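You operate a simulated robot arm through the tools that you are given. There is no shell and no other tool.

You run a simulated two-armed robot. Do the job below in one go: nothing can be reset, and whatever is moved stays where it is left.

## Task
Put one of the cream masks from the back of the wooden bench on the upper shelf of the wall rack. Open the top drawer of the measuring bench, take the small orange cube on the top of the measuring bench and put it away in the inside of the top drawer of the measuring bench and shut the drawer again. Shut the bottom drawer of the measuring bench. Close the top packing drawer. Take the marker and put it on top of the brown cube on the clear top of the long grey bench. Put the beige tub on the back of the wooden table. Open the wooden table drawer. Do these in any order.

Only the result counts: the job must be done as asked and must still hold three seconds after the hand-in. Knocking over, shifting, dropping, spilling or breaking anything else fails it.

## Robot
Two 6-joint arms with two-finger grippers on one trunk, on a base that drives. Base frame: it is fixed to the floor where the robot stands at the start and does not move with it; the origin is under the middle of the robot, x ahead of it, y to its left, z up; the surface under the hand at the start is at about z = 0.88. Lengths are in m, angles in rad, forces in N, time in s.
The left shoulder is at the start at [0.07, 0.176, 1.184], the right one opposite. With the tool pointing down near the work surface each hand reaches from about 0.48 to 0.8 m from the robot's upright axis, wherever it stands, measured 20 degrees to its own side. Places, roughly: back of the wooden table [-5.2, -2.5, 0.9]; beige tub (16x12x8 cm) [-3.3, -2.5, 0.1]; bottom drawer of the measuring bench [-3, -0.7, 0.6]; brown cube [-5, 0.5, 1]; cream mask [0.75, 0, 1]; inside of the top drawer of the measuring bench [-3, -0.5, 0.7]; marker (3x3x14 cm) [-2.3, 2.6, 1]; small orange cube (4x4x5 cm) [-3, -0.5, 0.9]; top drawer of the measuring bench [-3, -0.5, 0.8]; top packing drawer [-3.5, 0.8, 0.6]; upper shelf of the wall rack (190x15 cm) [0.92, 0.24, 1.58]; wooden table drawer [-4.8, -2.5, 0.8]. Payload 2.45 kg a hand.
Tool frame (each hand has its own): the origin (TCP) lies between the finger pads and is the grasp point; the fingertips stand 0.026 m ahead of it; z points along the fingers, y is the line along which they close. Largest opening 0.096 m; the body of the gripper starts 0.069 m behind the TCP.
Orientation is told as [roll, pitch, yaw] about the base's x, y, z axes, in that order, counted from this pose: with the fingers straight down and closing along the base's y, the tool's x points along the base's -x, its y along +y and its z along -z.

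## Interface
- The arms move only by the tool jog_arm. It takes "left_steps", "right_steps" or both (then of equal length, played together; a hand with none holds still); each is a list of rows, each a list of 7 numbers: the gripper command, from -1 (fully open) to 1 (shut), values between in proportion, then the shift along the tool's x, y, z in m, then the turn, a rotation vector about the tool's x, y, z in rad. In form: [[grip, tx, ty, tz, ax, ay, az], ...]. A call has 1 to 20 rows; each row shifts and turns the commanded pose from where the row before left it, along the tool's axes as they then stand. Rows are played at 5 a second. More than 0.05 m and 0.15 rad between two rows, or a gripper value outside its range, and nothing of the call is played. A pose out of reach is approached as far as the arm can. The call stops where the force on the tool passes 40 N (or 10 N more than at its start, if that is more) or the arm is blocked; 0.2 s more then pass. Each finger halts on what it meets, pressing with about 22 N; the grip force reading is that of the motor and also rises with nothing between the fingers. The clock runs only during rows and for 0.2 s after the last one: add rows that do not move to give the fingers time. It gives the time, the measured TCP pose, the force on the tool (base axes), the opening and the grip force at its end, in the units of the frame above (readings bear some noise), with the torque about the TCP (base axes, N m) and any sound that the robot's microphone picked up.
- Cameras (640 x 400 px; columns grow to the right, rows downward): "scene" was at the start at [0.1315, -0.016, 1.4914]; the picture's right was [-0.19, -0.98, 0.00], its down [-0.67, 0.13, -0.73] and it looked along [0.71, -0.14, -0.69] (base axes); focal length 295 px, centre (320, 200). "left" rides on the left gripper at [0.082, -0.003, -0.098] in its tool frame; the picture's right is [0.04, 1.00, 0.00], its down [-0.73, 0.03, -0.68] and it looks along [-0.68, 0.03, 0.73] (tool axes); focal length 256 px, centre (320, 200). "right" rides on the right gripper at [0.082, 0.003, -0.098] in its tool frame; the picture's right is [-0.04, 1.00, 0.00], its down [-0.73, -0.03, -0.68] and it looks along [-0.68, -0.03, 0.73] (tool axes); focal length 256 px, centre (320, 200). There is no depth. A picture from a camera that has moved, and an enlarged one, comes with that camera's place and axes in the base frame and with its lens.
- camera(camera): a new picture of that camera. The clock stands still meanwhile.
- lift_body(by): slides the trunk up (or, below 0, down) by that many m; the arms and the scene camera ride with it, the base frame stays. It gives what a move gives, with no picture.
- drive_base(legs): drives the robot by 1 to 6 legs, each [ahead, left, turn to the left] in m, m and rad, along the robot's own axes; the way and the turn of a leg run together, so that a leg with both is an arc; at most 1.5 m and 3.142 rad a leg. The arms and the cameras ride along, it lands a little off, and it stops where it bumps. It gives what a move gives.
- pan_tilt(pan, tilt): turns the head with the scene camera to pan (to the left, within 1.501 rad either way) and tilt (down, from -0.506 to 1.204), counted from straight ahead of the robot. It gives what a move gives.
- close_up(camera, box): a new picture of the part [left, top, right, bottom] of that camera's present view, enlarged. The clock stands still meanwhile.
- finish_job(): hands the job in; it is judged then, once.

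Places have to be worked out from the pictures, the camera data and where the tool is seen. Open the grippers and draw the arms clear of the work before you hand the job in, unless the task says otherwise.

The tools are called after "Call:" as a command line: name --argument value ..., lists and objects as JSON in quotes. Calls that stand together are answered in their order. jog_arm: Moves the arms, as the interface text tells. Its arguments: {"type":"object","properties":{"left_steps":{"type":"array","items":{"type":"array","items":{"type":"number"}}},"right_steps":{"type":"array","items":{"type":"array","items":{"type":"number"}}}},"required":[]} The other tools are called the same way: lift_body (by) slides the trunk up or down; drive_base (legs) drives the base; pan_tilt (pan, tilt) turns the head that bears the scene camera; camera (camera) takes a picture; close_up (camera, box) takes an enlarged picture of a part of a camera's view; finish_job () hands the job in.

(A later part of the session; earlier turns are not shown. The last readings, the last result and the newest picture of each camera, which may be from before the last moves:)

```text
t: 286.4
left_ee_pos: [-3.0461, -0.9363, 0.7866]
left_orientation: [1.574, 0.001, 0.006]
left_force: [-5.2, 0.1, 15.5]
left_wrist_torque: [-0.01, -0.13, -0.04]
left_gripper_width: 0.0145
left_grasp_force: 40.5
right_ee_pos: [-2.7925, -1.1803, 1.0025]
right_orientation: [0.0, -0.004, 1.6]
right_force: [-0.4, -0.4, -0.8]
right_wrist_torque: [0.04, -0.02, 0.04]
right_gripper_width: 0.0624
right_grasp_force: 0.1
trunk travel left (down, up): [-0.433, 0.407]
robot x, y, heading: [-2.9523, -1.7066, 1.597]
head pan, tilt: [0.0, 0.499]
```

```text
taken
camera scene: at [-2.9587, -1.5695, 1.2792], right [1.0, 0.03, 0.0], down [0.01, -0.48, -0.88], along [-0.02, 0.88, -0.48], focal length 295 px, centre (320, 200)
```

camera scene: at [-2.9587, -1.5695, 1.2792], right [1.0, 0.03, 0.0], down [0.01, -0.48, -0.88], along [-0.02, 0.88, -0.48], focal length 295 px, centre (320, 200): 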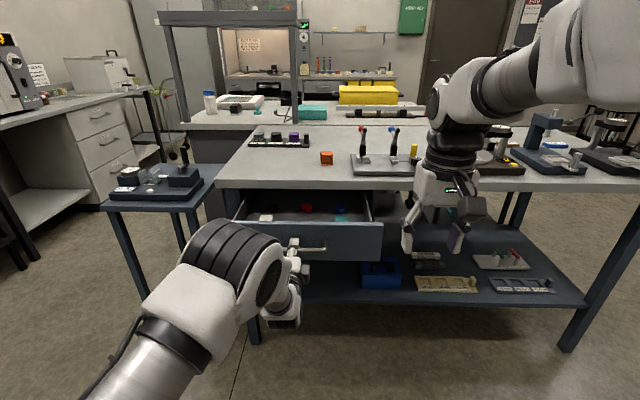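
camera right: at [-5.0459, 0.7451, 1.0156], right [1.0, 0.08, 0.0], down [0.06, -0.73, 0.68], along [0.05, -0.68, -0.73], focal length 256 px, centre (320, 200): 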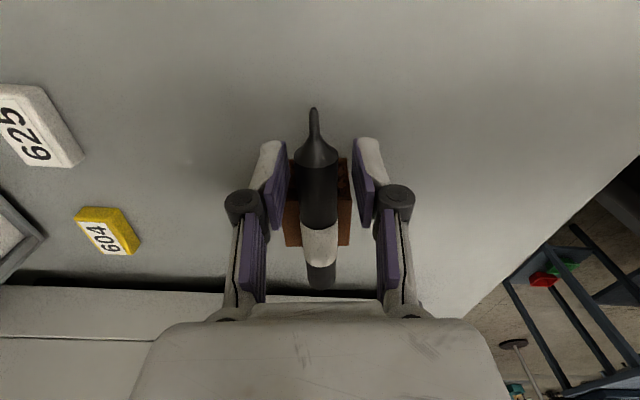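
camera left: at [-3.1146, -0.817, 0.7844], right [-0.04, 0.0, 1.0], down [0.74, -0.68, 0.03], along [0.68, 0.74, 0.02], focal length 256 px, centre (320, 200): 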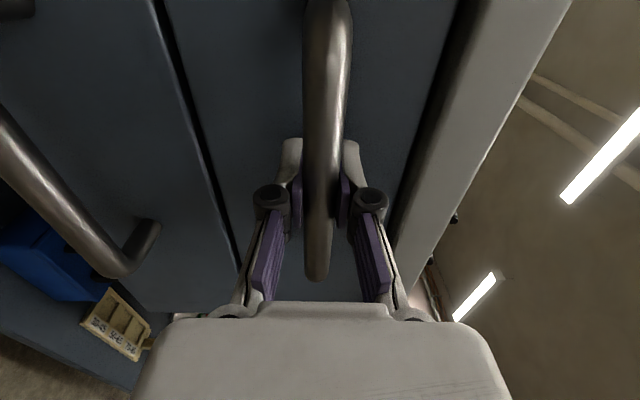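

Drawer is ~21 cm open. I open the gripper and back the base off 8 cm to free the handle.

Call:
jog_arm --left_steps '[[0.5, 0, 0, 0, 0, 0, 0], [0.1, 0, 0, 0, 0, 0, 0], [-0.25, 0, 0, 0, 0, 0, 0], [-0.25, 0, 0, 0, 0, 0, 0]]'

Call:
camera --camera "left"

Call:
drive_base --legs '[[-0.08, 0, 0]]'

Call:
camera --camera "left"

```text
t: 287.4
left_ee_pos: [-3.0454, -0.9335, 0.7841]
left_orientation: [1.571, 0.003, 0.004]
left_force: [0.3, -0.5, 1.0]
left_wrist_torque: [0.0, -0.01, 0.0]
left_gripper_width: 0.0601
left_grasp_force: 0.0
right_ee_pos: [-2.7907, -1.1776, 1.0]
right_orientation: [-0.001, -0.001, 1.6]
right_force: [-0.4, -0.1, 0.3]
right_wrist_torque: [0.02, 0.0, 0.01]
right_gripper_width: 0.0623
right_grasp_force: 0.1
trunk travel left (down, up): [-0.433, 0.407]
robot x, y, heading: [-2.9562, -1.7042, 1.598]
head pan, tilt: [0.0, 0.499]
```

```text
taken
camera left: at [-3.1255, -1.0316, 0.7818], right [-0.04, 0.0, 1.0], down [0.74, -0.68, 0.03], along [0.67, 0.74, 0.03], focal length 256 px, centre (320, 200)
```

left: 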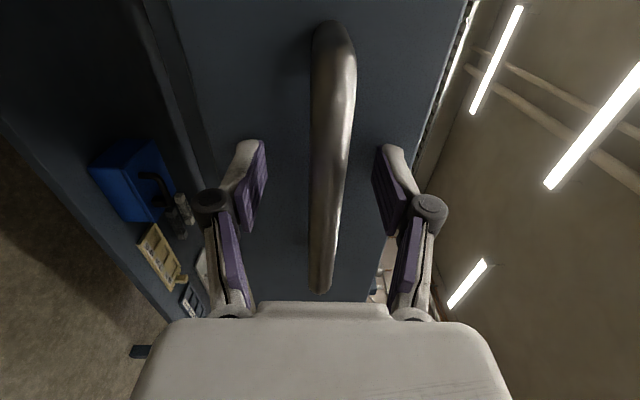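

```text
t: 288.4
left_ee_pos: [-3.0432, -1.0123, 0.7854]
left_orientation: [1.572, 0.003, 0.005]
left_force: [-0.5, -0.2, -0.1]
left_wrist_torque: [-0.04, 0.02, -0.02]
left_gripper_width: 0.0598
left_grasp_force: 0.1
right_ee_pos: [-2.7889, -1.2577, 1.0012]
right_orientation: [0.0, -0.003, 1.599]
right_force: [0.5, -1.1, -0.7]
right_wrist_torque: [0.04, 0.02, -0.04]
right_gripper_width: 0.0624
right_grasp_force: 0.0
trunk travel left (down, up): [-0.433, 0.407]
robot x, y, heading: [-2.9563, -1.7861, 1.6]
head pan, tilt: [0.0, 0.499]
```

```text
taken
camera left: at [-3.1231, -1.1109, 0.7826], right [-0.04, 0.0, 1.0], down [0.74, -0.68, 0.03], along [0.68, 0.74, 0.03], focal length 256 px, centre (320, 200)
```

left: 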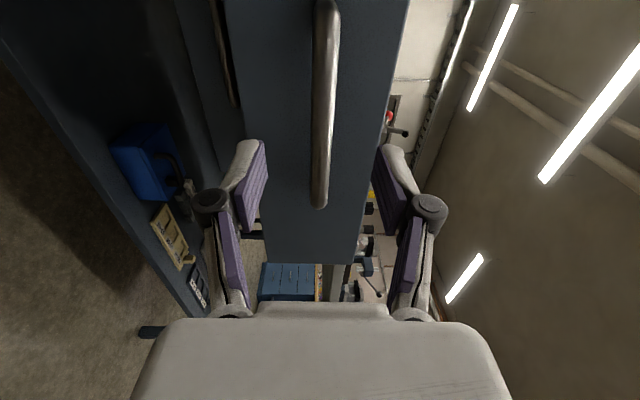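

The drawer stays open and is free. I raise the trunk and return the left arm to a tucked tool-down pose before approaching the bench for the cube.

Call:
lift_body --by 0.4

Call:
jog_arm --left_steps '[[-0.25, 0, 0.03, 0, 0, 0, -0.1428], [-0.25, 0, 0.02, 0, 0, 0, -0.1428], [-0.25, 0, 0.02, 0, 0, 0, -0.1428], [-0.25, 0, 0, 0, 0, 0, -0.1428], [-0.25, 0, 0, 0, 0, 0, -0.1428], [-0.25, 0, 0, 0, 0, 0, -0.1428], [-0.25, 0, 0, 0, 0, 0, -0.1428], [-0.25, 0, 0, 0, 0, 0, -0.1428], [-0.25, 0, 0, 0, 0, 0, -0.1428], [-0.25, 0, 0, 0, 0, 0, -0.1428], [-0.25, 0, 0, 0, 0, 0, -0.1428], [-0.25, 0, 0, 0, 0, 0, 0]]'

Call:
jog_arm --left_steps '[[-0.25, 0, 0, 0, 0, 0.147, 0], [-0.25, 0, 0, 0, 0, 0.147, 0], [-0.25, 0, 0, 0, 0, 0.147, 0], [-0.25, 0, 0, 0, 0, 0.147, 0], [-0.25, 0, 0, 0, 0, 0.147, 0], [-0.25, 0, 0, 0, 0, 0.147, 0], [-0.25, 0, 0, 0, 0, 0.147, 0], [-0.25, 0, 0, 0, 0, 0.147, 0], [-0.25, 0, 0, 0, 0, 0.147, 0], [-0.25, 0, 0, 0, 0, 0.147, 0], [-0.25, 0, 0, 0, 0, 0, 0]]'

Call:
camera --camera "scene"

```text
t: 292.2
left_ee_pos: [-3.0432, -1.0127, 1.1836]
left_orientation: [1.57, 0.001, 0.005]
left_force: [0.5, 0.9, -0.2]
left_wrist_torque: [0.02, 0.01, -0.01]
left_gripper_width: 0.0599
left_grasp_force: 0.1
right_ee_pos: [-2.7886, -1.2573, 1.4003]
right_orientation: [0.0, -0.001, 1.599]
right_force: [0.4, -0.1, -0.5]
right_wrist_torque: [0.02, -0.02, 0.01]
right_gripper_width: 0.0623
right_grasp_force: 0.1
trunk travel left (down, up): [-0.833, 0.007]
robot x, y, heading: [-2.9534, -1.7843, 1.596]
head pan, tilt: [0.0, 0.499]
```

```text
t: 294.9
left_ee_pos: [-3.0552, -1.0106, 1.2538]
left_orientation: [1.685, -1.572, -0.107]
left_force: [-0.1, 0.1, -0.2]
left_wrist_torque: [0.01, 0.02, 0.0]
left_gripper_width: 0.06
left_grasp_force: 0.0
left hand out of reach, approached as far as the arm can: row 1
right_ee_pos: [-2.7883, -1.2565, 1.3996]
right_orientation: [-0.002, -0.002, 1.599]
right_force: [-0.4, -0.2, -0.1]
right_wrist_torque: [0.01, 0.0, 0.02]
right_gripper_width: 0.0621
right_grasp_force: 0.1
trunk travel left (down, up): [-0.833, 0.007]
robot x, y, heading: [-2.9514, -1.785, 1.597]
head pan, tilt: [0.0, 0.499]
```

```text
t: 297.2
left_ee_pos: [-3.0633, -1.0354, 1.2501]
left_orientation: [0.005, -0.101, 1.576]
left_force: [-0.6, -0.8, -0.1]
left_wrist_torque: [0.04, 0.01, 0.01]
left_gripper_width: 0.06
left_grasp_force: 0.1
left hand out of reach, approached as far as the arm can: row 5, 10
right_ee_pos: [-2.7885, -1.2592, 1.4012]
right_orientation: [-0.001, -0.002, 1.599]
right_force: [-0.3, 0.2, -0.7]
right_wrist_torque: [0.01, -0.02, -0.01]
right_gripper_width: 0.0625
right_grasp_force: 0.1
trunk travel left (down, up): [-0.833, 0.007]
robot x, y, heading: [-2.9512, -1.7859, 1.601]
head pan, tilt: [0.0, 0.499]
```

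```text
taken
camera scene: at [-2.9556, -1.646, 1.6789], right [1.0, 0.03, 0.0], down [0.01, -0.48, -0.88], along [-0.02, 0.88, -0.48], focal length 295 px, centre (320, 200)
```

scene: 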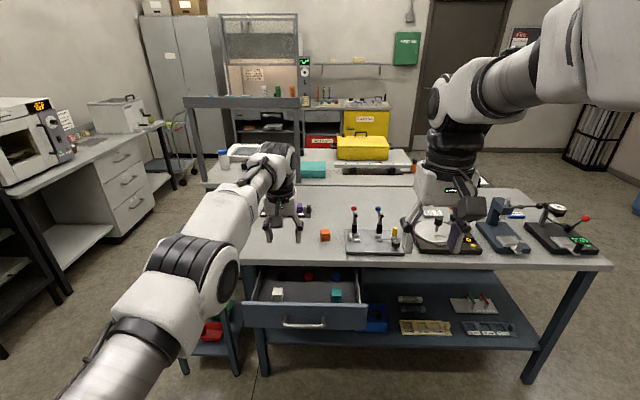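

Both arms are tool-down now. I retract the left hand, then drive up and slightly left so the right hand hangs over the cube.

Call:
jog_arm --left_steps '[[-0.25, 0.04, 0.02, -0.02, 0, 0.05, 0], [-0.25, 0.04, 0.02, -0.02, 0, 0.05, 0], [-0.25, 0.04, 0.02, -0.02, 0, 0, 0], [-0.25, 0.04, 0.02, -0.02, 0, 0, 0], [-0.25, 0.04, 0.02, -0.02, 0, 0, 0], [-0.25, 0, 0, 0, 0, 0, 0]]'

Call:
drive_base --legs '[[0.5, 0.19, 0]]'

Call:
camera --camera "right"

Call:
pan_tilt --pan -0.15 --tilt 0.85

Call:
camera --camera "scene"

```text
t: 298.6
left_ee_pos: [-3.1631, -1.238, 1.3445]
left_orientation: [0.004, -0.001, 1.576]
left_force: [-0.7, 0.1, -0.2]
left_wrist_torque: [-0.04, 0.01, 0.01]
left_gripper_width: 0.0601
left_grasp_force: 0.1
right_ee_pos: [-2.788, -1.2559, 1.3994]
right_orientation: [-0.001, -0.002, 1.6]
right_force: [0.9, -0.4, 0.8]
right_wrist_torque: [0.02, 0.01, -0.01]
right_gripper_width: 0.0624
right_grasp_force: 0.1
trunk travel left (down, up): [-0.833, 0.007]
robot x, y, heading: [-2.9505, -1.7849, 1.594]
head pan, tilt: [0.0, 0.499]
```

```text
t: 301.8
left_ee_pos: [-3.3739, -0.7412, 1.3454]
left_orientation: [0.004, -0.001, 1.578]
left_force: [-0.4, -0.2, -1.0]
left_wrist_torque: [-0.01, 0.03, -0.02]
left_gripper_width: 0.0599
left_grasp_force: 0.1
right_ee_pos: [-3.0001, -0.7576, 1.401]
right_orientation: [0.0, -0.003, 1.604]
right_force: [-0.1, 0.3, -0.4]
right_wrist_torque: [0.02, 0.0, 0.0]
right_gripper_width: 0.0624
right_grasp_force: 0.1
trunk travel left (down, up): [-0.833, 0.007]
robot x, y, heading: [-3.16, -1.2842, 1.597]
head pan, tilt: [0.0, 0.499]
```

```text
taken
camera right: at [-2.9983, -0.8395, 1.4987], right [-1.0, 0.01, 0.0], down [0.01, 0.73, 0.68], along [0.0, 0.68, -0.73], focal length 256 px, centre (320, 200)
```

right: 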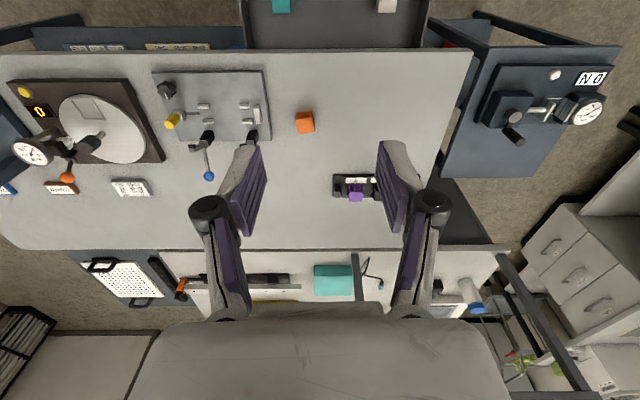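

```text
t: 302.6
left_ee_pos: [-3.375, -0.7368, 1.3433]
left_orientation: [0.002, 0.0, 1.579]
left_force: [-0.2, 0.2, -0.3]
left_wrist_torque: [0.0, 0.0, 0.03]
left_gripper_width: 0.0601
left_grasp_force: 0.0
right_ee_pos: [-2.9995, -0.7554, 1.3999]
right_orientation: [0.002, 0.0, 1.603]
right_force: [1.0, 1.4, -0.1]
right_wrist_torque: [0.01, 0.01, 0.0]
right_gripper_width: 0.0624
right_grasp_force: 0.2
trunk travel left (down, up): [-0.833, 0.007]
robot x, y, heading: [-3.1616, -1.2891, 1.606]
head pan, tilt: [-0.15, 0.85]
```

```text
taken
camera scene: at [-3.1539, -1.1563, 1.6487], right [0.99, -0.12, 0.0], down [-0.09, -0.75, -0.66], along [0.08, 0.66, -0.75], focal length 295 px, centre (320, 200)
```

scene: 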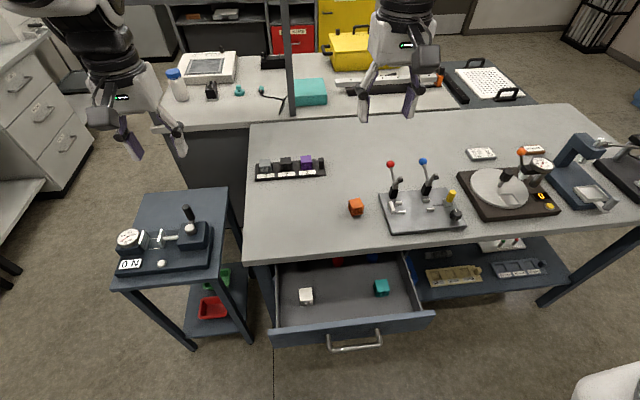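

The orange cube is visible in the wrist camera near (−2.96, −0.56). I zoom to get its orientation, and look into the open drawer.

Call:
close_up --camera "right" --box '[264, 92, 344, 152]'

Call:
close_up --camera "scene" --box '[255, 180, 455, 360]'

```text
6.67 times, centred on (304, 122) of right
camera zoom: at [-2.9992, -0.8371, 1.498], right [-1.0, 0.01, 0.0], down [0.01, 0.73, 0.68], along [0.01, 0.68, -0.73], focal length 1707 px, centre (427, 720)
```

zoom: 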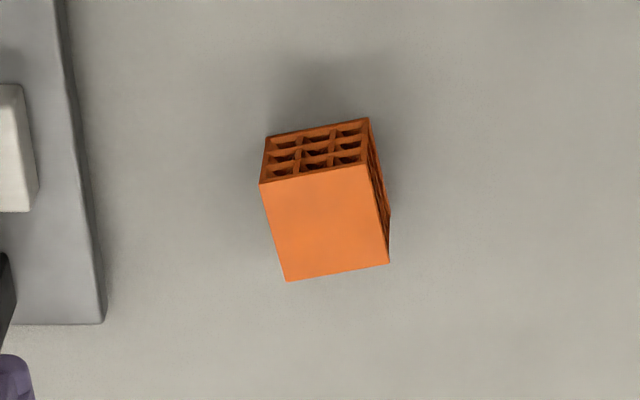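

```text
2.22 times, centred on (355, 270) of scene
camera zoom: at [-3.1539, -1.1563, 1.6487], right [0.99, -0.12, 0.0], down [-0.09, -0.75, -0.66], along [0.08, 0.66, -0.75], focal length 656 px, centre (242, 44)
```

zoom: 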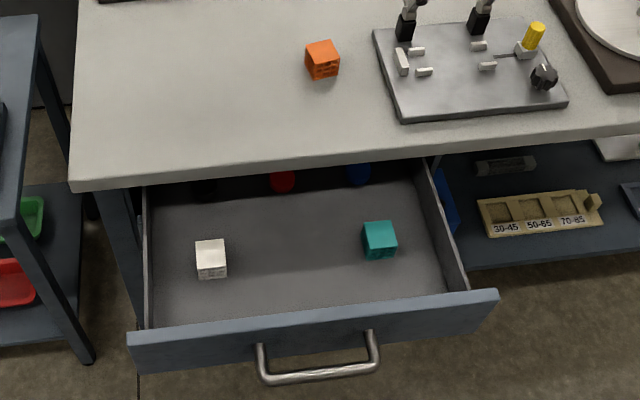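

The cube is ~4 cm, centre ≈(−2.958, −0.546), yawed about 12°. I lower the trunk 0.15 m and bring the right hand above it with matching yaw.

Call:
lift_body --by -0.15

Call:
jog_arm --right_steps '[[-0.5, -0.0416, -0.0096, 0.01, 0, 0, -0.09], [-0.5, -0.0416, -0.006, 0.01, 0, 0, -0.088], [-0.5, -0.043, 0.0, 0.02, 0, 0, 0], [-0.5, -0.043, 0.0, 0.02, 0, 0, 0], [-0.5, -0.038, 0.0, 0.03, 0, 0, 0], [-0.5, 0, 0, 0.04, 0, 0, 0], [-0.5, 0, 0, 0, 0, 0, 0]]'

Call:
camera --camera "right"

```text
t: 304.4
left_ee_pos: [-3.3738, -0.738, 1.1943]
left_orientation: [0.002, -0.002, 1.58]
left_force: [-0.2, -0.6, -0.4]
left_wrist_torque: [0.02, 0.04, 0.01]
left_gripper_width: 0.0599
left_grasp_force: 0.1
right_ee_pos: [-2.9992, -0.756, 1.2499]
right_orientation: [-0.002, 0.0, 1.604]
right_force: [-0.6, -0.5, -1.0]
right_wrist_torque: [0.0, 0.01, -0.04]
right_gripper_width: 0.0625
right_grasp_force: 0.1
trunk travel left (down, up): [-0.683, 0.157]
robot x, y, heading: [-3.1642, -1.2818, 1.601]
head pan, tilt: [-0.15, 0.85]
```

```text
t: 306.0
left_ee_pos: [-3.3742, -0.7395, 1.194]
left_orientation: [0.002, -0.002, 1.578]
left_force: [0.1, 0.7, -0.2]
left_wrist_torque: [0.02, 0.01, 0.02]
left_gripper_width: 0.0597
left_grasp_force: 0.0
right_ee_pos: [-3.0194, -0.5505, 1.1197]
right_orientation: [0.0, 0.0, 1.781]
right_force: [-0.2, 0.4, -0.1]
right_wrist_torque: [-0.01, 0.02, 0.0]
right_gripper_width: 0.0719
right_grasp_force: 0.2
trunk travel left (down, up): [-0.683, 0.157]
robot x, y, heading: [-3.1631, -1.2852, 1.601]
head pan, tilt: [-0.15, 0.85]
```

```text
taken
camera right: at [-3.0034, -0.6311, 1.218], right [-0.99, -0.17, 0.0], down [-0.12, 0.72, 0.68], along [-0.12, 0.67, -0.73], focal length 256 px, centre (320, 200)
```

right: 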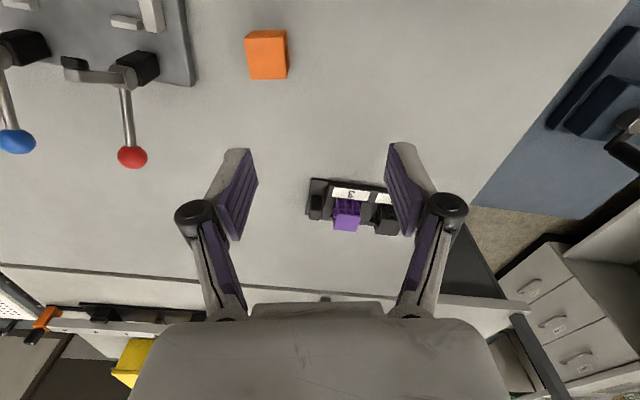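

Cube top centre recomputes to (−2.959, −0.551) and now looks square to the gripper. I shift over it.

Call:
jog_arm --right_steps '[[-0.5, 0.0063, -0.0295, 0, 0, 0, 0], [-0.5, 0.0063, -0.0295, 0, 0, 0, 0], [-0.5, 0, 0, 0.03, 0, 0, 0], [-0.5, 0, 0, 0, 0, 0, 0]]'

Call:
camera --camera "right"

```text
t: 307.0
left_ee_pos: [-3.3747, -0.7387, 1.1944]
left_orientation: [0.001, -0.003, 1.58]
left_force: [0.7, 0.4, 0.5]
left_wrist_torque: [-0.01, 0.01, 0.0]
left_gripper_width: 0.0602
left_grasp_force: 0.0
right_ee_pos: [-2.956, -0.5506, 1.0896]
right_orientation: [0.001, 0.0, 1.78]
right_force: [0.4, 0.1, -0.8]
right_wrist_torque: [-0.01, 0.0, -0.02]
right_gripper_width: 0.0721
right_grasp_force: 0.0
trunk travel left (down, up): [-0.683, 0.157]
robot x, y, heading: [-3.1611, -1.2832, 1.605]
head pan, tilt: [-0.15, 0.85]
```

```text
taken
camera right: at [-2.9407, -0.6313, 1.1872], right [-0.99, -0.17, 0.0], down [-0.12, 0.72, 0.68], along [-0.12, 0.67, -0.73], focal length 256 px, centre (320, 200)
```

right: 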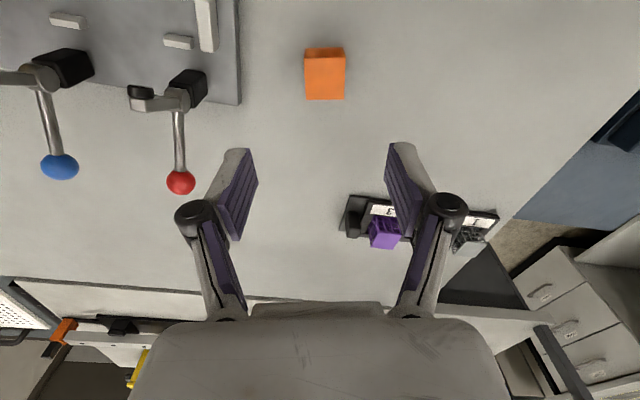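

Aligned within 3 mm. I descend around the cube to z≈0.915.

Call:
jog_arm --right_steps '[[-0.5, -0.0021, 0.0026, 0.035, 0, 0, 0], [-0.5, 0, 0, 0.035, 0, 0, 0], [-0.5, 0, 0, 0.035, 0, 0, 0], [-0.5, 0, 0, 0.035, 0, 0, 0], [-0.5, 0, 0, 0.034, 0, 0, 0], [-0.5, 0, 0, 0, 0, 0, 0]]'

Call:
camera --camera "right"

```text
t: 308.4
left_ee_pos: [-3.3738, -0.7387, 1.1941]
left_orientation: [0.003, -0.002, 1.579]
left_force: [-0.2, -0.3, -0.9]
left_wrist_torque: [-0.01, 0.0, 0.02]
left_gripper_width: 0.0601
left_grasp_force: 0.1
right_ee_pos: [-2.9596, -0.5481, 0.9155]
right_orientation: [0.0, 0.0, 1.782]
right_force: [-0.5, 0.0, -0.7]
right_wrist_torque: [-0.01, 0.02, 0.01]
right_gripper_width: 0.0717
right_grasp_force: 0.0
trunk travel left (down, up): [-0.683, 0.157]
robot x, y, heading: [-3.1606, -1.2852, 1.607]
head pan, tilt: [-0.15, 0.85]
```

```text
taken
camera right: at [-2.9443, -0.6302, 1.013], right [-0.99, -0.17, 0.0], down [-0.12, 0.72, 0.68], along [-0.12, 0.67, -0.73], focal length 256 px, centre (320, 200)
```

right: 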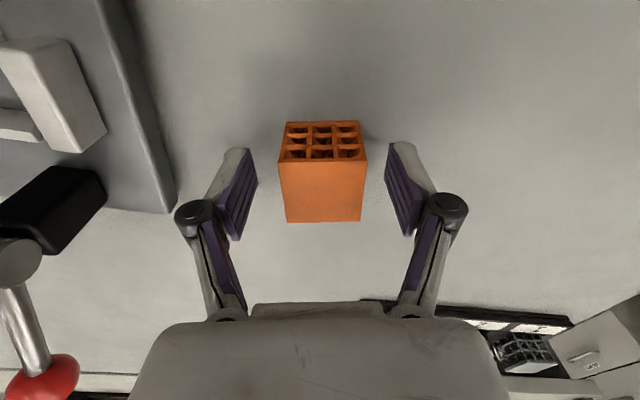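

The cube sits squarely between the pads. I close the right gripper on it.

Call:
jog_arm --right_steps '[[0.1, 0, 0, 0, 0, 0, 0], [1, 0, 0, 0, 0, 0, 0], [1, 0, 0, 0, 0, 0, 0], [1, 0, 0, 0, 0, 0, 0]]'

Call:
jog_arm --right_steps '[[1, 0, 0, -0.02, 0, 0, 0], [1, 0, 0, -0.03, 0, 0, 0], [1, 0, 0, -0.05, 0, 0, 0], [1, 0, 0, -0.05, 0, 0, 0], [1, 0, 0, 0, 0, 0, 0]]'

Call:
camera --camera "right"

```text
t: 309.4
left_ee_pos: [-3.3742, -0.7385, 1.1942]
left_orientation: [0.001, -0.002, 1.579]
left_force: [-0.1, 0.3, -0.4]
left_wrist_torque: [0.0, 0.0, 0.0]
left_gripper_width: 0.06
left_grasp_force: 0.0
right_ee_pos: [-2.9593, -0.5487, 0.9153]
right_orientation: [0.0, -0.001, 1.78]
right_force: [0.1, 0.7, -0.8]
right_wrist_torque: [0.0, 0.02, -0.03]
right_gripper_width: 0.0389
right_grasp_force: 22.2
trunk travel left (down, up): [-0.683, 0.157]
robot x, y, heading: [-3.1605, -1.2847, 1.601]
head pan, tilt: [-0.15, 0.85]
```

```text
t: 310.6
left_ee_pos: [-3.3738, -0.737, 1.1928]
left_orientation: [0.004, -0.001, 1.582]
left_force: [0.1, 0.2, -0.3]
left_wrist_torque: [0.02, -0.02, 0.02]
left_gripper_width: 0.06
left_grasp_force: 0.2
right_ee_pos: [-2.9596, -0.5485, 1.0652]
right_orientation: [0.001, -0.001, 1.783]
right_force: [0.1, 0.7, 0.4]
right_wrist_torque: [-0.03, 0.01, -0.03]
right_gripper_width: 0.039
right_grasp_force: 21.8
trunk travel left (down, up): [-0.683, 0.157]
robot x, y, heading: [-3.1587, -1.2804, 1.599]
head pan, tilt: [-0.15, 0.85]
```

```text
taken
camera right: at [-2.9438, -0.6299, 1.1629], right [-0.99, -0.17, 0.0], down [-0.12, 0.72, 0.68], along [-0.12, 0.67, -0.73], focal length 256 px, centre (320, 200)
```

right: 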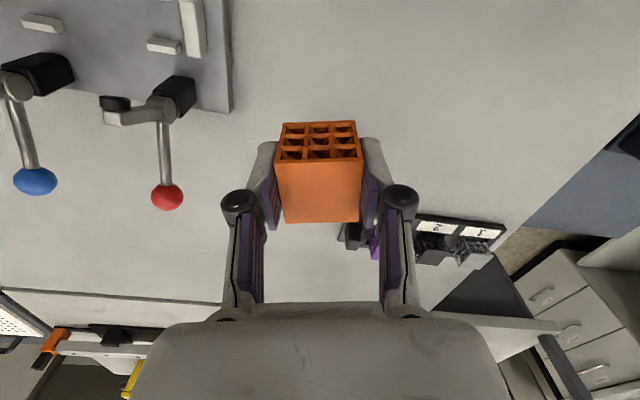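

Cube is held (38.9 mm). I raise it, back the base off 0.13 m, and yaw the hand 90° so its camera clears the drawer front when lowering into the drawer.

Call:
jog_arm --right_steps '[[1, 0, 0, -0.04, 0, 0, 0], [1, 0, 0, -0.04, 0, 0, 0], [1, 0, 0, 0, 0, 0, 0]]'

Call:
drive_base --legs '[[-0.14, 0, 0]]'

Call:
jog_arm --right_steps '[[1, 0, 0, 0, 0, 0, -0.139], [1, 0, 0, 0, 0, 0, -0.139], [1, 0, 0, 0, 0, 0, -0.139], [1, 0, 0, 0, 0, 0, -0.139], [1, 0, 0, 0, 0, 0, -0.139], [1, 0, 0, 0, 0, 0, -0.139], [1, 0, 0, 0, 0, 0, -0.139], [1, 0, 0, 0, 0, 0, -0.139], [1, 0, 0, 0, 0, 0, -0.139], [1, 0, 0, 0, 0, 0, -0.139], [1, 0, 0, 0, 0, 0, 0]]'

Call:
camera --camera "right"

```text
t: 311.4
left_ee_pos: [-3.3746, -0.7374, 1.1948]
left_orientation: [0.005, -0.001, 1.581]
left_force: [-0.3, 0.3, 0.4]
left_wrist_torque: [0.02, -0.02, 0.01]
left_gripper_width: 0.0598
left_grasp_force: 0.1
right_ee_pos: [-2.958, -0.55, 1.1441]
right_orientation: [0.0, 0.001, 1.779]
right_force: [-0.6, 1.1, -0.5]
right_wrist_torque: [0.0, 0.0, 0.0]
right_gripper_width: 0.0389
right_grasp_force: 21.8
trunk travel left (down, up): [-0.683, 0.157]
robot x, y, heading: [-3.1614, -1.2856, 1.604]
head pan, tilt: [-0.15, 0.85]
```

```text
t: 312.7
left_ee_pos: [-3.3693, -0.8741, 1.1936]
left_orientation: [0.001, 0.0, 1.578]
left_force: [0.1, 0.8, 0.0]
left_wrist_torque: [0.0, -0.03, -0.01]
left_gripper_width: 0.06
left_grasp_force: 0.1
right_ee_pos: [-2.9537, -0.6876, 1.1419]
right_orientation: [0.0, 0.003, 1.779]
right_force: [0.2, -0.4, -0.2]
right_wrist_torque: [-0.03, -0.05, 0.0]
right_gripper_width: 0.0392
right_grasp_force: 22.4
trunk travel left (down, up): [-0.683, 0.157]
robot x, y, heading: [-3.1599, -1.4244, 1.604]
head pan, tilt: [-0.15, 0.85]
```

```text
t: 315.1
left_ee_pos: [-3.3694, -0.8761, 1.1939]
left_orientation: [0.003, -0.003, 1.577]
left_force: [-0.2, -0.4, -0.4]
left_wrist_torque: [0.01, 0.01, -0.02]
left_gripper_width: 0.06
left_grasp_force: 0.0
right_ee_pos: [-2.9553, -0.6891, 1.144]
right_orientation: [0.0, 0.0, -3.111]
right_force: [-0.4, 0.1, -0.4]
right_wrist_torque: [0.01, 0.0, -0.05]
right_gripper_width: 0.0387
right_grasp_force: 21.7
trunk travel left (down, up): [-0.683, 0.157]
robot x, y, heading: [-3.1596, -1.4232, 1.602]
head pan, tilt: [-0.15, 0.85]
```

```text
taken
camera right: at [-2.8709, -0.6904, 1.2418], right [-0.01, -1.0, 0.0], down [-0.73, 0.01, 0.68], along [-0.68, 0.01, -0.73], focal length 256 px, centre (320, 200)
```

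right: 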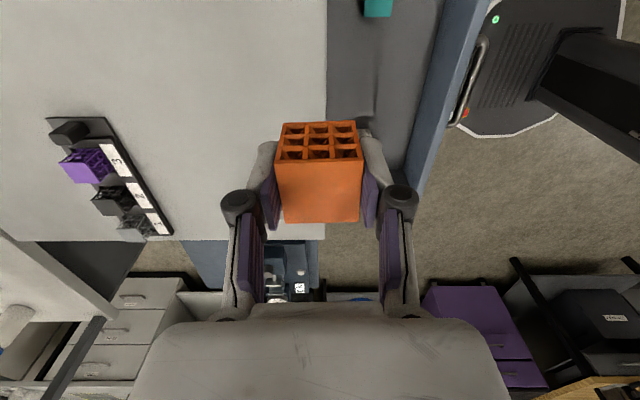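

Now the camera is on the lateral side. I move above the free middle of the open drawer, (−3.03, −0.80).

Call:
jog_arm --right_steps '[[1, -0.027, 0.0352, 0, 0, 0, 0], [1, -0.027, 0.0352, 0, 0, 0, 0], [1, -0.027, 0.0352, 0, 0, 0, 0], [1, 0, 0, 0, 0, 0, 0]]'

Call:
camera --camera "right"

Call:
pan_tilt --pan -0.2 --tilt 0.85

Call:
camera --camera "scene"

```text
t: 316.1
left_ee_pos: [-3.3696, -0.8768, 1.1942]
left_orientation: [0.005, 0.0, 1.576]
left_force: [-0.1, -0.3, -1.4]
left_wrist_torque: [-0.02, 0.01, 0.01]
left_gripper_width: 0.06
left_grasp_force: 0.1
right_ee_pos: [-3.0321, -0.7982, 1.1429]
right_orientation: [0.0, -0.001, -3.115]
right_force: [-0.5, -0.5, 0.3]
right_wrist_torque: [-0.01, 0.0, -0.01]
right_gripper_width: 0.0392
right_grasp_force: 21.6
trunk travel left (down, up): [-0.683, 0.157]
robot x, y, heading: [-3.1577, -1.4206, 1.603]
head pan, tilt: [-0.15, 0.85]
```

```text
taken
camera right: at [-2.9496, -0.7989, 1.2412], right [-0.01, -1.0, 0.0], down [-0.73, 0.01, 0.68], along [-0.68, 0.01, -0.73], focal length 256 px, centre (320, 200)
```

right: 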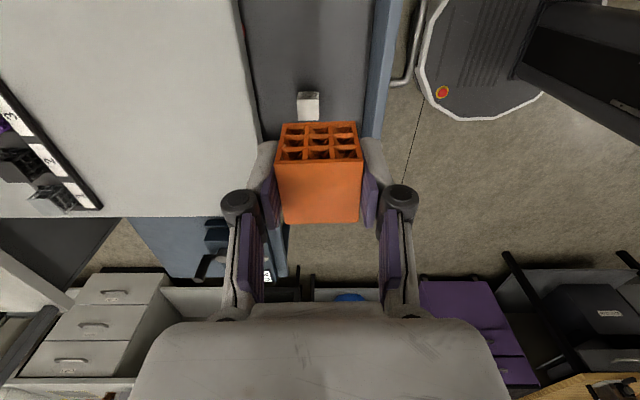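

```text
t: 316.7
left_ee_pos: [-3.3693, -0.8752, 1.1935]
left_orientation: [0.003, -0.001, 1.58]
left_force: [1.0, -0.8, 0.4]
left_wrist_torque: [0.01, -0.02, 0.03]
left_gripper_width: 0.06
left_grasp_force: 0.1
right_ee_pos: [-3.0335, -0.799, 1.1449]
right_orientation: [0.0, -0.001, -3.113]
right_force: [-0.2, -0.1, -1.0]
right_wrist_torque: [0.01, -0.01, -0.01]
right_gripper_width: 0.0388
right_grasp_force: 22.5
trunk travel left (down, up): [-0.683, 0.157]
robot x, y, heading: [-3.1559, -1.4225, 1.602]
head pan, tilt: [-0.201, 0.85]
```

```text
taken
camera scene: at [-3.1452, -1.2958, 1.4987], right [0.99, -0.17, 0.0], down [-0.13, -0.74, -0.66], along [0.11, 0.65, -0.75], focal length 295 px, centre (320, 200)
```

scene: 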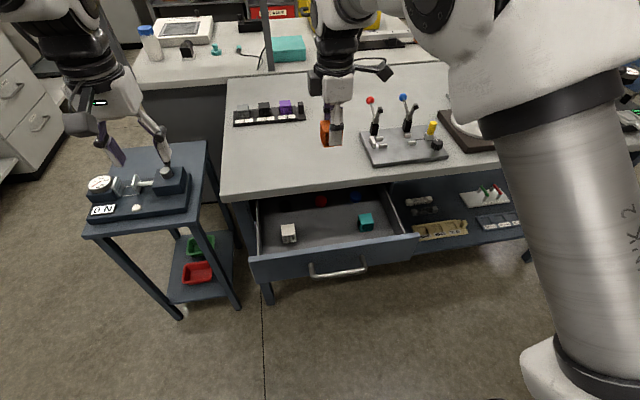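

The drawer opening spans y −0.706…−0.874 under the hand, white and teal cubes are ≥10 cm to the sides. I lower toward the drawer floor.

Call:
jog_arm --right_steps '[[1, 0, 0, 0.043, 0, 0, 0], [1, 0, 0, 0.043, 0, 0, 0], [1, 0, 0, 0.043, 0, 0, 0], [1, 0, 0, 0.043, 0, 0, 0], [1, 0, 0, 0.043, 0, 0, 0], [1, 0, 0, 0.043, 0, 0, 0], [1, 0, 0, 0.043, 0, 0, 0], [1, 0, 0, 0, 0, 0, 0]]'

Call:
camera --camera "right"

Call:
close_up --camera "scene" --box '[220, 130, 440, 290]'

```text
t: 318.5
left_ee_pos: [-3.3698, -0.8766, 1.1942]
left_orientation: [0.001, -0.002, 1.578]
left_force: [0.4, -1.1, -0.6]
left_wrist_torque: [0.04, 0.0, -0.03]
left_gripper_width: 0.0598
left_grasp_force: 0.0
right_ee_pos: [-3.0333, -0.7965, 0.8452]
right_orientation: [-0.001, 0.002, -3.115]
right_force: [0.6, -1.4, -1.0]
right_wrist_torque: [0.01, -0.04, 0.03]
right_gripper_width: 0.0387
right_grasp_force: 21.6
trunk travel left (down, up): [-0.683, 0.157]
robot x, y, heading: [-3.157, -1.424, 1.601]
head pan, tilt: [-0.201, 0.85]
```

```text
taken
camera right: at [-2.9502, -0.797, 0.9415], right [-0.01, -1.0, 0.0], down [-0.73, 0.01, 0.68], along [-0.68, 0.01, -0.73], focal length 256 px, centre (320, 200)
```

right: 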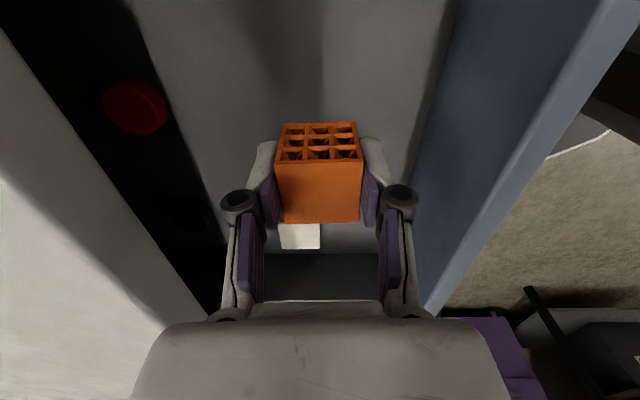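

```text
2.50 times, centred on (330, 210) of scene
camera zoom: at [-3.1458, -1.297, 1.4988], right [0.99, -0.17, 0.0], down [-0.13, -0.74, -0.66], along [0.11, 0.65, -0.75], focal length 738 px, centre (295, 175)
```

zoom: 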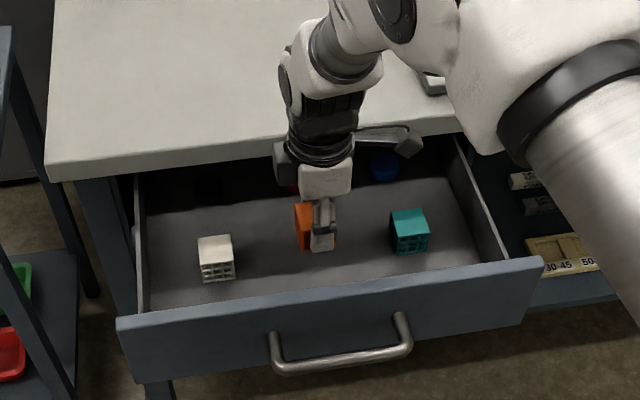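

Cube is inside the drawer outline, bottom ≈0.81. I lower further, then in small steps to the floor.

Call:
jog_arm --right_steps '[[1, 0, 0, 0.02, 0, 0, 0], [1, 0, 0, 0.015, 0, 0, 0], [1, 0, 0, 0.005, 0, 0, 0], [1, 0, 0, 0.005, 0, 0, 0], [1, 0, 0, 0, 0, 0, 0]]'

Call:
jog_arm --right_steps '[[1, 0, 0, 0.004, 0, 0, 0], [1, 0, 0, 0.004, 0, 0, 0], [1, 0, 0, 0, 0, 0, 0]]'

Call:
close_up --camera "scene" --box '[220, 130, 440, 290]'

```text
t: 319.7
left_ee_pos: [-3.3698, -0.8774, 1.1948]
left_orientation: [0.002, -0.002, 1.578]
left_force: [0.4, 0.6, -0.1]
left_wrist_torque: [0.03, 0.04, 0.0]
left_gripper_width: 0.0601
left_grasp_force: 0.1
right_ee_pos: [-3.0313, -0.7975, 0.7977]
right_orientation: [0.001, -0.001, -3.114]
right_force: [-0.2, 0.3, 0.2]
right_wrist_torque: [-0.01, 0.0, -0.02]
right_gripper_width: 0.0388
right_grasp_force: 22.0
trunk travel left (down, up): [-0.683, 0.157]
robot x, y, heading: [-3.1603, -1.4276, 1.599]
head pan, tilt: [-0.201, 0.85]
```

```text
t: 320.5
left_ee_pos: [-3.3694, -0.8777, 1.194]
left_orientation: [0.002, 0.0, 1.578]
left_force: [0.2, -0.3, 0.5]
left_wrist_torque: [0.03, 0.0, -0.01]
left_gripper_width: 0.0596
left_grasp_force: 0.0
right_ee_pos: [-3.0319, -0.7973, 0.79]
right_orientation: [0.0, 0.0, -3.114]
right_force: [-0.6, 0.4, -1.1]
right_wrist_torque: [-0.01, -0.03, 0.01]
right_gripper_width: 0.0389
right_grasp_force: 21.6
trunk travel left (down, up): [-0.683, 0.157]
robot x, y, heading: [-3.158, -1.4253, 1.602]
head pan, tilt: [-0.201, 0.85]
```

```text
2.50 times, centred on (330, 210) of scene
camera zoom: at [-3.1455, -1.2961, 1.4987], right [0.99, -0.17, 0.0], down [-0.13, -0.74, -0.66], along [0.11, 0.65, -0.75], focal length 738 px, centre (295, 175)
```

zoom: 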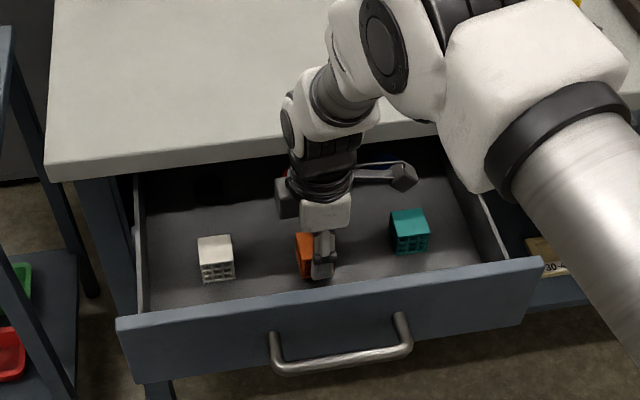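

Call:
jog_arm --right_steps '[[1, 0, 0, 0.004, 0, 0, 0], [1, 0, 0, 0.004, 0, 0, 0], [1, 0, 0, 0, 0, 0, 0]]'

Call:
jog_arm --right_steps '[[1, 0, 0, 0.003, 0, 0, 0], [1, 0, 0, 0.003, 0, 0, 0], [1, 0, 0, 0, 0, 0, 0]]'

Call:
jog_arm --right_steps '[[1, 0, 0, 0.003, 0, 0, 0], [1, 0, 0, 0, 0, 0, 0]]'

```text
t: 321.3
left_ee_pos: [-3.3695, -0.8763, 1.194]
left_orientation: [0.001, -0.003, 1.579]
left_force: [-0.4, -0.2, -0.2]
left_wrist_torque: [-0.04, -0.02, -0.02]
left_gripper_width: 0.0599
left_grasp_force: 0.1
right_ee_pos: [-3.0311, -0.798, 0.7825]
right_orientation: [0.0, 0.0, -3.114]
right_force: [0.9, -0.4, -0.7]
right_wrist_torque: [0.02, 0.0, 0.0]
right_gripper_width: 0.0386
right_grasp_force: 22.0
trunk travel left (down, up): [-0.683, 0.157]
robot x, y, heading: [-3.1569, -1.4259, 1.596]
head pan, tilt: [-0.201, 0.85]
```

```text
t: 322.1
left_ee_pos: [-3.3698, -0.8756, 1.1942]
left_orientation: [0.004, -0.001, 1.578]
left_force: [-0.4, -0.8, 0.5]
left_wrist_torque: [0.0, -0.03, -0.01]
left_gripper_width: 0.06
left_grasp_force: 0.1
right_ee_pos: [-3.0329, -0.7977, 0.7769]
right_orientation: [-0.002, 0.001, -3.113]
right_force: [-1.1, -0.6, -0.7]
right_wrist_torque: [0.0, -0.02, -0.01]
right_gripper_width: 0.0388
right_grasp_force: 22.0
trunk travel left (down, up): [-0.683, 0.157]
robot x, y, heading: [-3.155, -1.4238, 1.599]
head pan, tilt: [-0.201, 0.85]
```

```text
t: 322.7
left_ee_pos: [-3.3699, -0.8777, 1.1952]
left_orientation: [0.001, -0.001, 1.578]
left_force: [0.2, 0.7, 0.0]
left_wrist_torque: [0.02, -0.01, 0.02]
left_gripper_width: 0.06
left_grasp_force: 0.0
right_ee_pos: [-3.033, -0.7971, 0.775]
right_orientation: [-0.005, 0.0, -3.114]
right_force: [1.4, 0.7, 10.0]
right_wrist_torque: [-0.03, -0.03, -0.03]
right_gripper_width: 0.0388
right_grasp_force: 21.5
trunk travel left (down, up): [-0.683, 0.157]
robot x, y, heading: [-3.1551, -1.4237, 1.6]
head pan, tilt: [-0.201, 0.85]
```

Contact with the drawer floor (Fz≈10 N). I relieve 1 mm, open, and lift straight out.

Call:
jog_arm --right_steps '[[1, 0, 0, -0.001, 0, 0, 0], [0.1, 0, 0, 0, 0, 0, 0], [-0.2, 0, 0, 0, 0, 0, 0], [-0.2, 0, 0, 0, 0, 0, 0], [-0.2, 0, 0, -0.03, 0, 0, 0], [-0.2, 0, 0, -0.04, 0, 0, 0], [-0.2, 0, 0, -0.05, 0, 0, 0], [-0.2, 0, 0, -0.05, 0, 0, 0], [-0.2, 0, 0, -0.05, 0, 0, 0], [-0.2, 0, 0, -0.05, 0, 0, 0], [-0.2, 0, 0, -0.05, 0, 0, 0], [-0.2, 0, 0, -0.05, 0, 0, 0], [-0.2, 0, 0, 0, 0, 0, 0]]'

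Call:
close_up --camera "scene" --box '[220, 130, 440, 290]'

```text
t: 325.5
left_ee_pos: [-3.3699, -0.8749, 1.195]
left_orientation: [0.002, 0.001, 1.578]
left_force: [0.3, 0.8, 0.0]
left_wrist_torque: [-0.02, -0.02, 0.04]
left_gripper_width: 0.06
left_grasp_force: 0.0
right_ee_pos: [-3.0339, -0.7965, 1.1441]
right_orientation: [0.0, -0.001, -3.113]
right_force: [0.0, 0.5, 0.3]
right_wrist_torque: [0.02, -0.02, 0.01]
right_gripper_width: 0.0577
right_grasp_force: 0.1
trunk travel left (down, up): [-0.683, 0.157]
robot x, y, heading: [-3.158, -1.4235, 1.597]
head pan, tilt: [-0.201, 0.85]
```

```text
2.50 times, centred on (330, 210) of scene
camera zoom: at [-3.1454, -1.2954, 1.4986], right [0.99, -0.17, 0.0], down [-0.13, -0.74, -0.66], along [0.11, 0.65, -0.75], focal length 738 px, centre (295, 175)
```

zoom: 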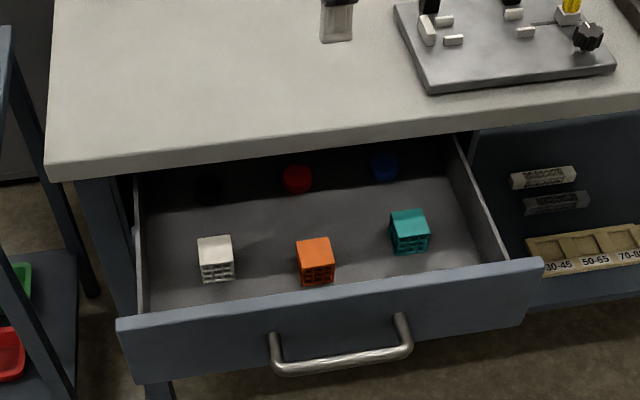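

The orange cube sits upright in the drawer. To shut it, I back the base off, lower the trunk slightly, and bring the left hand into the same forward-pointing pushing pose as before.

Call:
drive_base --legs '[[-0.24, -0.21, 0]]'

Call:
lift_body --by -0.115

Call:
jog_arm --left_steps '[[1, 0, 0.03, 0.035, 0, 0, 0], [1, 0, 0.03, 0.035, 0, 0, 0], [1, 0, 0.03, 0.035, 0, 0, 0], [1, 0, 0.03, 0.025, 0, 0, 0], [1, 0, 0, 0, 0, -0.147, 0], [1, 0, 0, 0, 0, -0.147, 0], [1, 0, 0, 0, 0, -0.147, 0], [1, 0, 0, 0, 0, -0.147, 0], [1, 0, 0, 0, 0, -0.147, 0], [1, 0, 0, 0, 0, -0.147, 0], [1, 0, 0, 0, 0, -0.147, 0], [1, 0, 0, 0, 0, -0.147, 0], [1, 0, 0, 0, 0, -0.147, 0], [1, 0, 0, 0, 0, -0.147, 0], [1, 0, 0, 0, 0, 0, 0]]'

Call:
camera --camera "scene"

```text
t: 327.6
left_ee_pos: [-3.1537, -1.1113, 1.1947]
left_orientation: [0.002, 0.0, 1.58]
left_force: [-0.5, -0.5, -0.2]
left_wrist_torque: [0.0, -0.01, 0.0]
left_gripper_width: 0.0602
left_grasp_force: 0.1
right_ee_pos: [-2.8161, -1.0334, 1.1444]
right_orientation: [0.0, 0.0, -3.112]
right_force: [0.1, -0.3, 0.4]
right_wrist_torque: [-0.02, -0.04, 0.01]
right_gripper_width: 0.0576
right_grasp_force: 0.0
trunk travel left (down, up): [-0.683, 0.157]
robot x, y, heading: [-2.9409, -1.6625, 1.601]
head pan, tilt: [-0.201, 0.85]
```

```text
t: 329.1
left_ee_pos: [-3.153, -1.1128, 1.0788]
left_orientation: [0.002, -0.002, 1.581]
left_force: [-0.2, 0.1, 0.2]
left_wrist_torque: [-0.03, 0.02, 0.02]
left_gripper_width: 0.0596
left_grasp_force: 0.1
right_ee_pos: [-2.8163, -1.0357, 1.0286]
right_orientation: [0.002, -0.001, -3.114]
right_force: [0.3, 0.4, 0.7]
right_wrist_torque: [0.0, 0.0, 0.02]
right_gripper_width: 0.0574
right_grasp_force: 0.1
trunk travel left (down, up): [-0.568, 0.272]
robot x, y, heading: [-2.9429, -1.6597, 1.601]
head pan, tilt: [-0.201, 0.85]
```

```text
t: 332.3
left_ee_pos: [-3.3445, -1.1536, 1.0046]
left_orientation: [0.016, -1.166, 1.534]
left_force: [-0.3, -0.1, -0.1]
left_wrist_torque: [0.03, -0.03, -0.01]
left_gripper_width: 0.0
left_grasp_force: 22.3
left hand out of reach, approached as far as the arm can: row 8, 10, 11, 12, 13, 14
right_ee_pos: [-2.8184, -1.0333, 1.03]
right_orientation: [-0.001, 0.0, -3.114]
right_force: [0.0, -0.8, 0.2]
right_wrist_torque: [0.02, -0.02, -0.01]
right_gripper_width: 0.0575
right_grasp_force: 0.1
trunk travel left (down, up): [-0.568, 0.272]
robot x, y, heading: [-2.9425, -1.6594, 1.601]
head pan, tilt: [-0.201, 0.85]
```

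```text
taken
camera scene: at [-2.93, -1.5327, 1.3837], right [0.99, -0.17, 0.0], down [-0.13, -0.74, -0.66], along [0.11, 0.65, -0.75], focal length 295 px, centre (320, 200)
```

scene: 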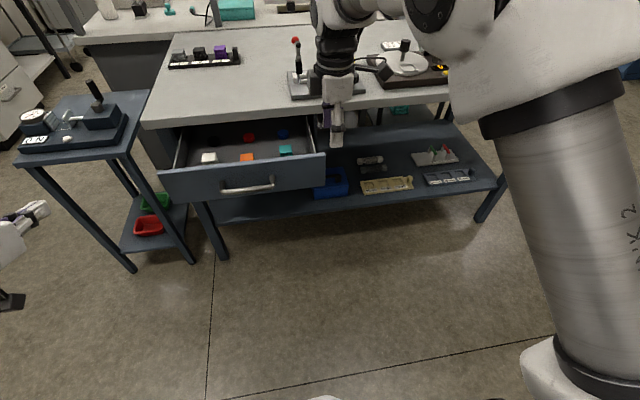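

I move the left hand to the pre-push point in front of the panel, above the handle, then increase its pitch.

Call:
jog_arm --left_steps '[[1, 0.0106, -0.0324, 0.0275, 0, 0, 0], [1, 0.0106, -0.0324, 0.0275, 0, 0, 0], [1, 0.0106, -0.0324, 0.0275, 0, 0, 0], [1, 0.0106, -0.0324, 0.0275, 0, 0, 0], [1, 0.0106, -0.0324, 0.0275, 0, 0, 0], [1, 0.0106, -0.0324, 0.0275, 0, 0, 0], [1, 0.0106, -0.0324, 0.0275, 0, 0, 0], [1, 0.0106, -0.0324, 0.02, 0, 0, 0], [1, 0, 0, 0, 0, -0.1, 0], [1, 0, 0, 0, 0, -0.1, 0], [1, 0, 0, 0, 0, -0.1, 0], [1, 0, 0, 0, 0, 0, 0]]'

Call:
camera --camera "left"

Call:
pan_tilt --pan 0.1 --tilt 0.7

Call:
camera --camera "scene"

```text
t: 334.9
left_ee_pos: [-3.3377, -1.1756, 0.9575]
left_orientation: [0.015, -1.165, 1.536]
left_force: [-0.5, 0.3, 0.4]
left_wrist_torque: [0.02, -0.03, 0.03]
left_gripper_width: 0.0
left_grasp_force: 22.1
left hand out of reach, approached as far as the arm can: row 1, 2, 3, 4, 5, 6, 7, 8, 9, 10, 11
right_ee_pos: [-2.8166, -1.0342, 1.0292]
right_orientation: [0.0, 0.001, -3.113]
right_force: [0.5, -0.3, 0.5]
right_wrist_torque: [0.0, -0.01, -0.03]
right_gripper_width: 0.0575
right_grasp_force: 0.1
trunk travel left (down, up): [-0.568, 0.272]
robot x, y, heading: [-2.9432, -1.6617, 1.601]
head pan, tilt: [-0.201, 0.85]
```

```text
taken
camera left: at [-3.3363, -1.2965, 0.9232], right [-1.0, 0.01, -0.03], down [-0.03, -0.33, 0.94], along [0.0, 0.94, 0.33], focal length 256 px, centre (320, 200)
```

left: 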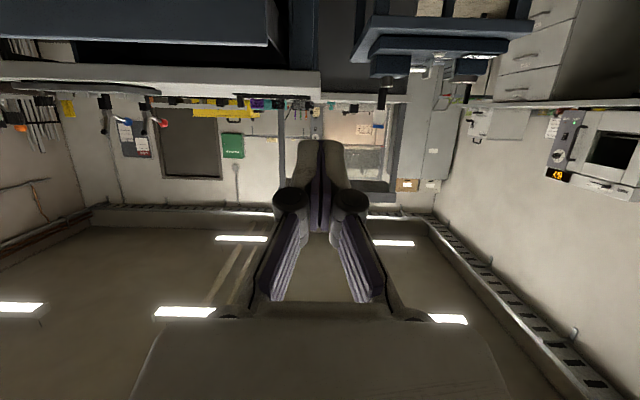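

```text
t: 335.7
left_ee_pos: [-3.3368, -1.1753, 0.9583]
left_orientation: [0.016, -1.166, 1.534]
left_force: [0.2, -0.4, -0.6]
left_wrist_torque: [0.0, 0.01, -0.01]
left_gripper_width: 0.0
left_grasp_force: 22.4
right_ee_pos: [-2.8161, -1.0338, 1.0289]
right_orientation: [0.0, 0.001, -3.114]
right_force: [0.1, 0.0, 0.0]
right_wrist_torque: [0.01, -0.01, -0.02]
right_gripper_width: 0.0575
right_grasp_force: 0.1
trunk travel left (down, up): [-0.568, 0.272]
robot x, y, heading: [-2.9401, -1.6598, 1.598]
head pan, tilt: [0.099, 0.7]
```

```text
taken
camera scene: at [-2.9533, -1.5253, 1.3959], right [0.99, 0.13, 0.0], down [0.08, -0.64, -0.76], along [-0.1, 0.76, -0.64], focal length 295 px, centre (320, 200)
```

scene: 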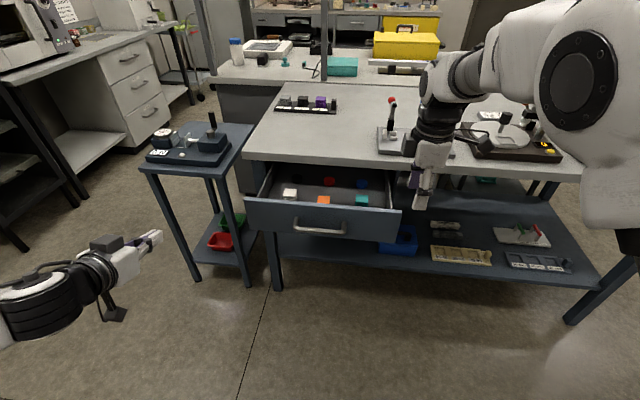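

The left arm got caught at a joint limit. I un-pitch it partly, move it forward and inward first, then pitch again.

Call:
jog_arm --left_steps '[[1, 0, 0, 0, 0, 0.147, 0], [1, 0, 0, 0, 0, 0.147, 0], [1, 0, 0, 0, 0, 0.147, 0], [1, 0, 0, 0, 0, 0.147, 0], [1, 0, 0, 0, 0, 0.147, 0], [1, 0, 0, 0, 0, 0.147, 0], [1, -0.03, -0.03, 0, 0, 0, 0], [1, -0.03, -0.03, 0, 0, 0, 0], [1, -0.03, -0.03, 0, 0, 0, 0], [1, -0.03, -0.03, 0, 0, 0, 0], [1, -0.03, -0.03, 0, 0, 0, 0], [1, -0.03, -0.03, 0, 0, 0, 0], [1, 0, 0, 0, 0, 0, 0]]'

Call:
camera --camera "scene"

```text
t: 338.5
left_ee_pos: [-3.1527, -1.0101, 1.0061]
left_orientation: [0.005, -0.286, 1.547]
left_force: [0.0, 0.1, -0.4]
left_wrist_torque: [-0.02, 0.0, 0.05]
left_gripper_width: 0.0
left_grasp_force: 22.4
right_ee_pos: [-2.8165, -1.0346, 1.0299]
right_orientation: [0.0, -0.002, -3.115]
right_force: [-1.5, -0.9, 0.6]
right_wrist_torque: [0.0, 0.02, 0.0]
right_gripper_width: 0.0574
right_grasp_force: 0.1
trunk travel left (down, up): [-0.568, 0.272]
robot x, y, heading: [-2.9417, -1.6604, 1.602]
head pan, tilt: [0.099, 0.7]
```

```text
taken
camera scene: at [-2.9541, -1.526, 1.396], right [0.99, 0.13, 0.0], down [0.08, -0.64, -0.77], along [-0.1, 0.76, -0.64], focal length 295 px, centre (320, 200)
```

scene: 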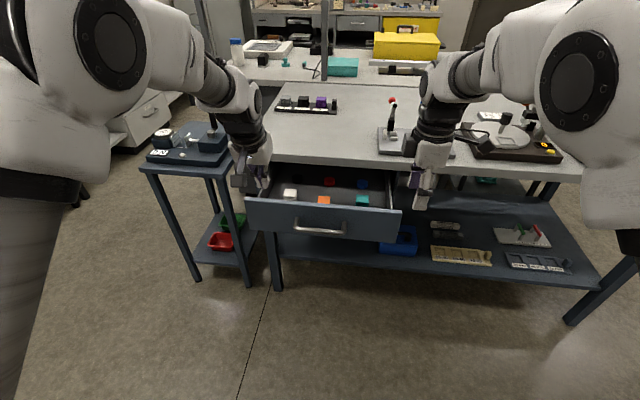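

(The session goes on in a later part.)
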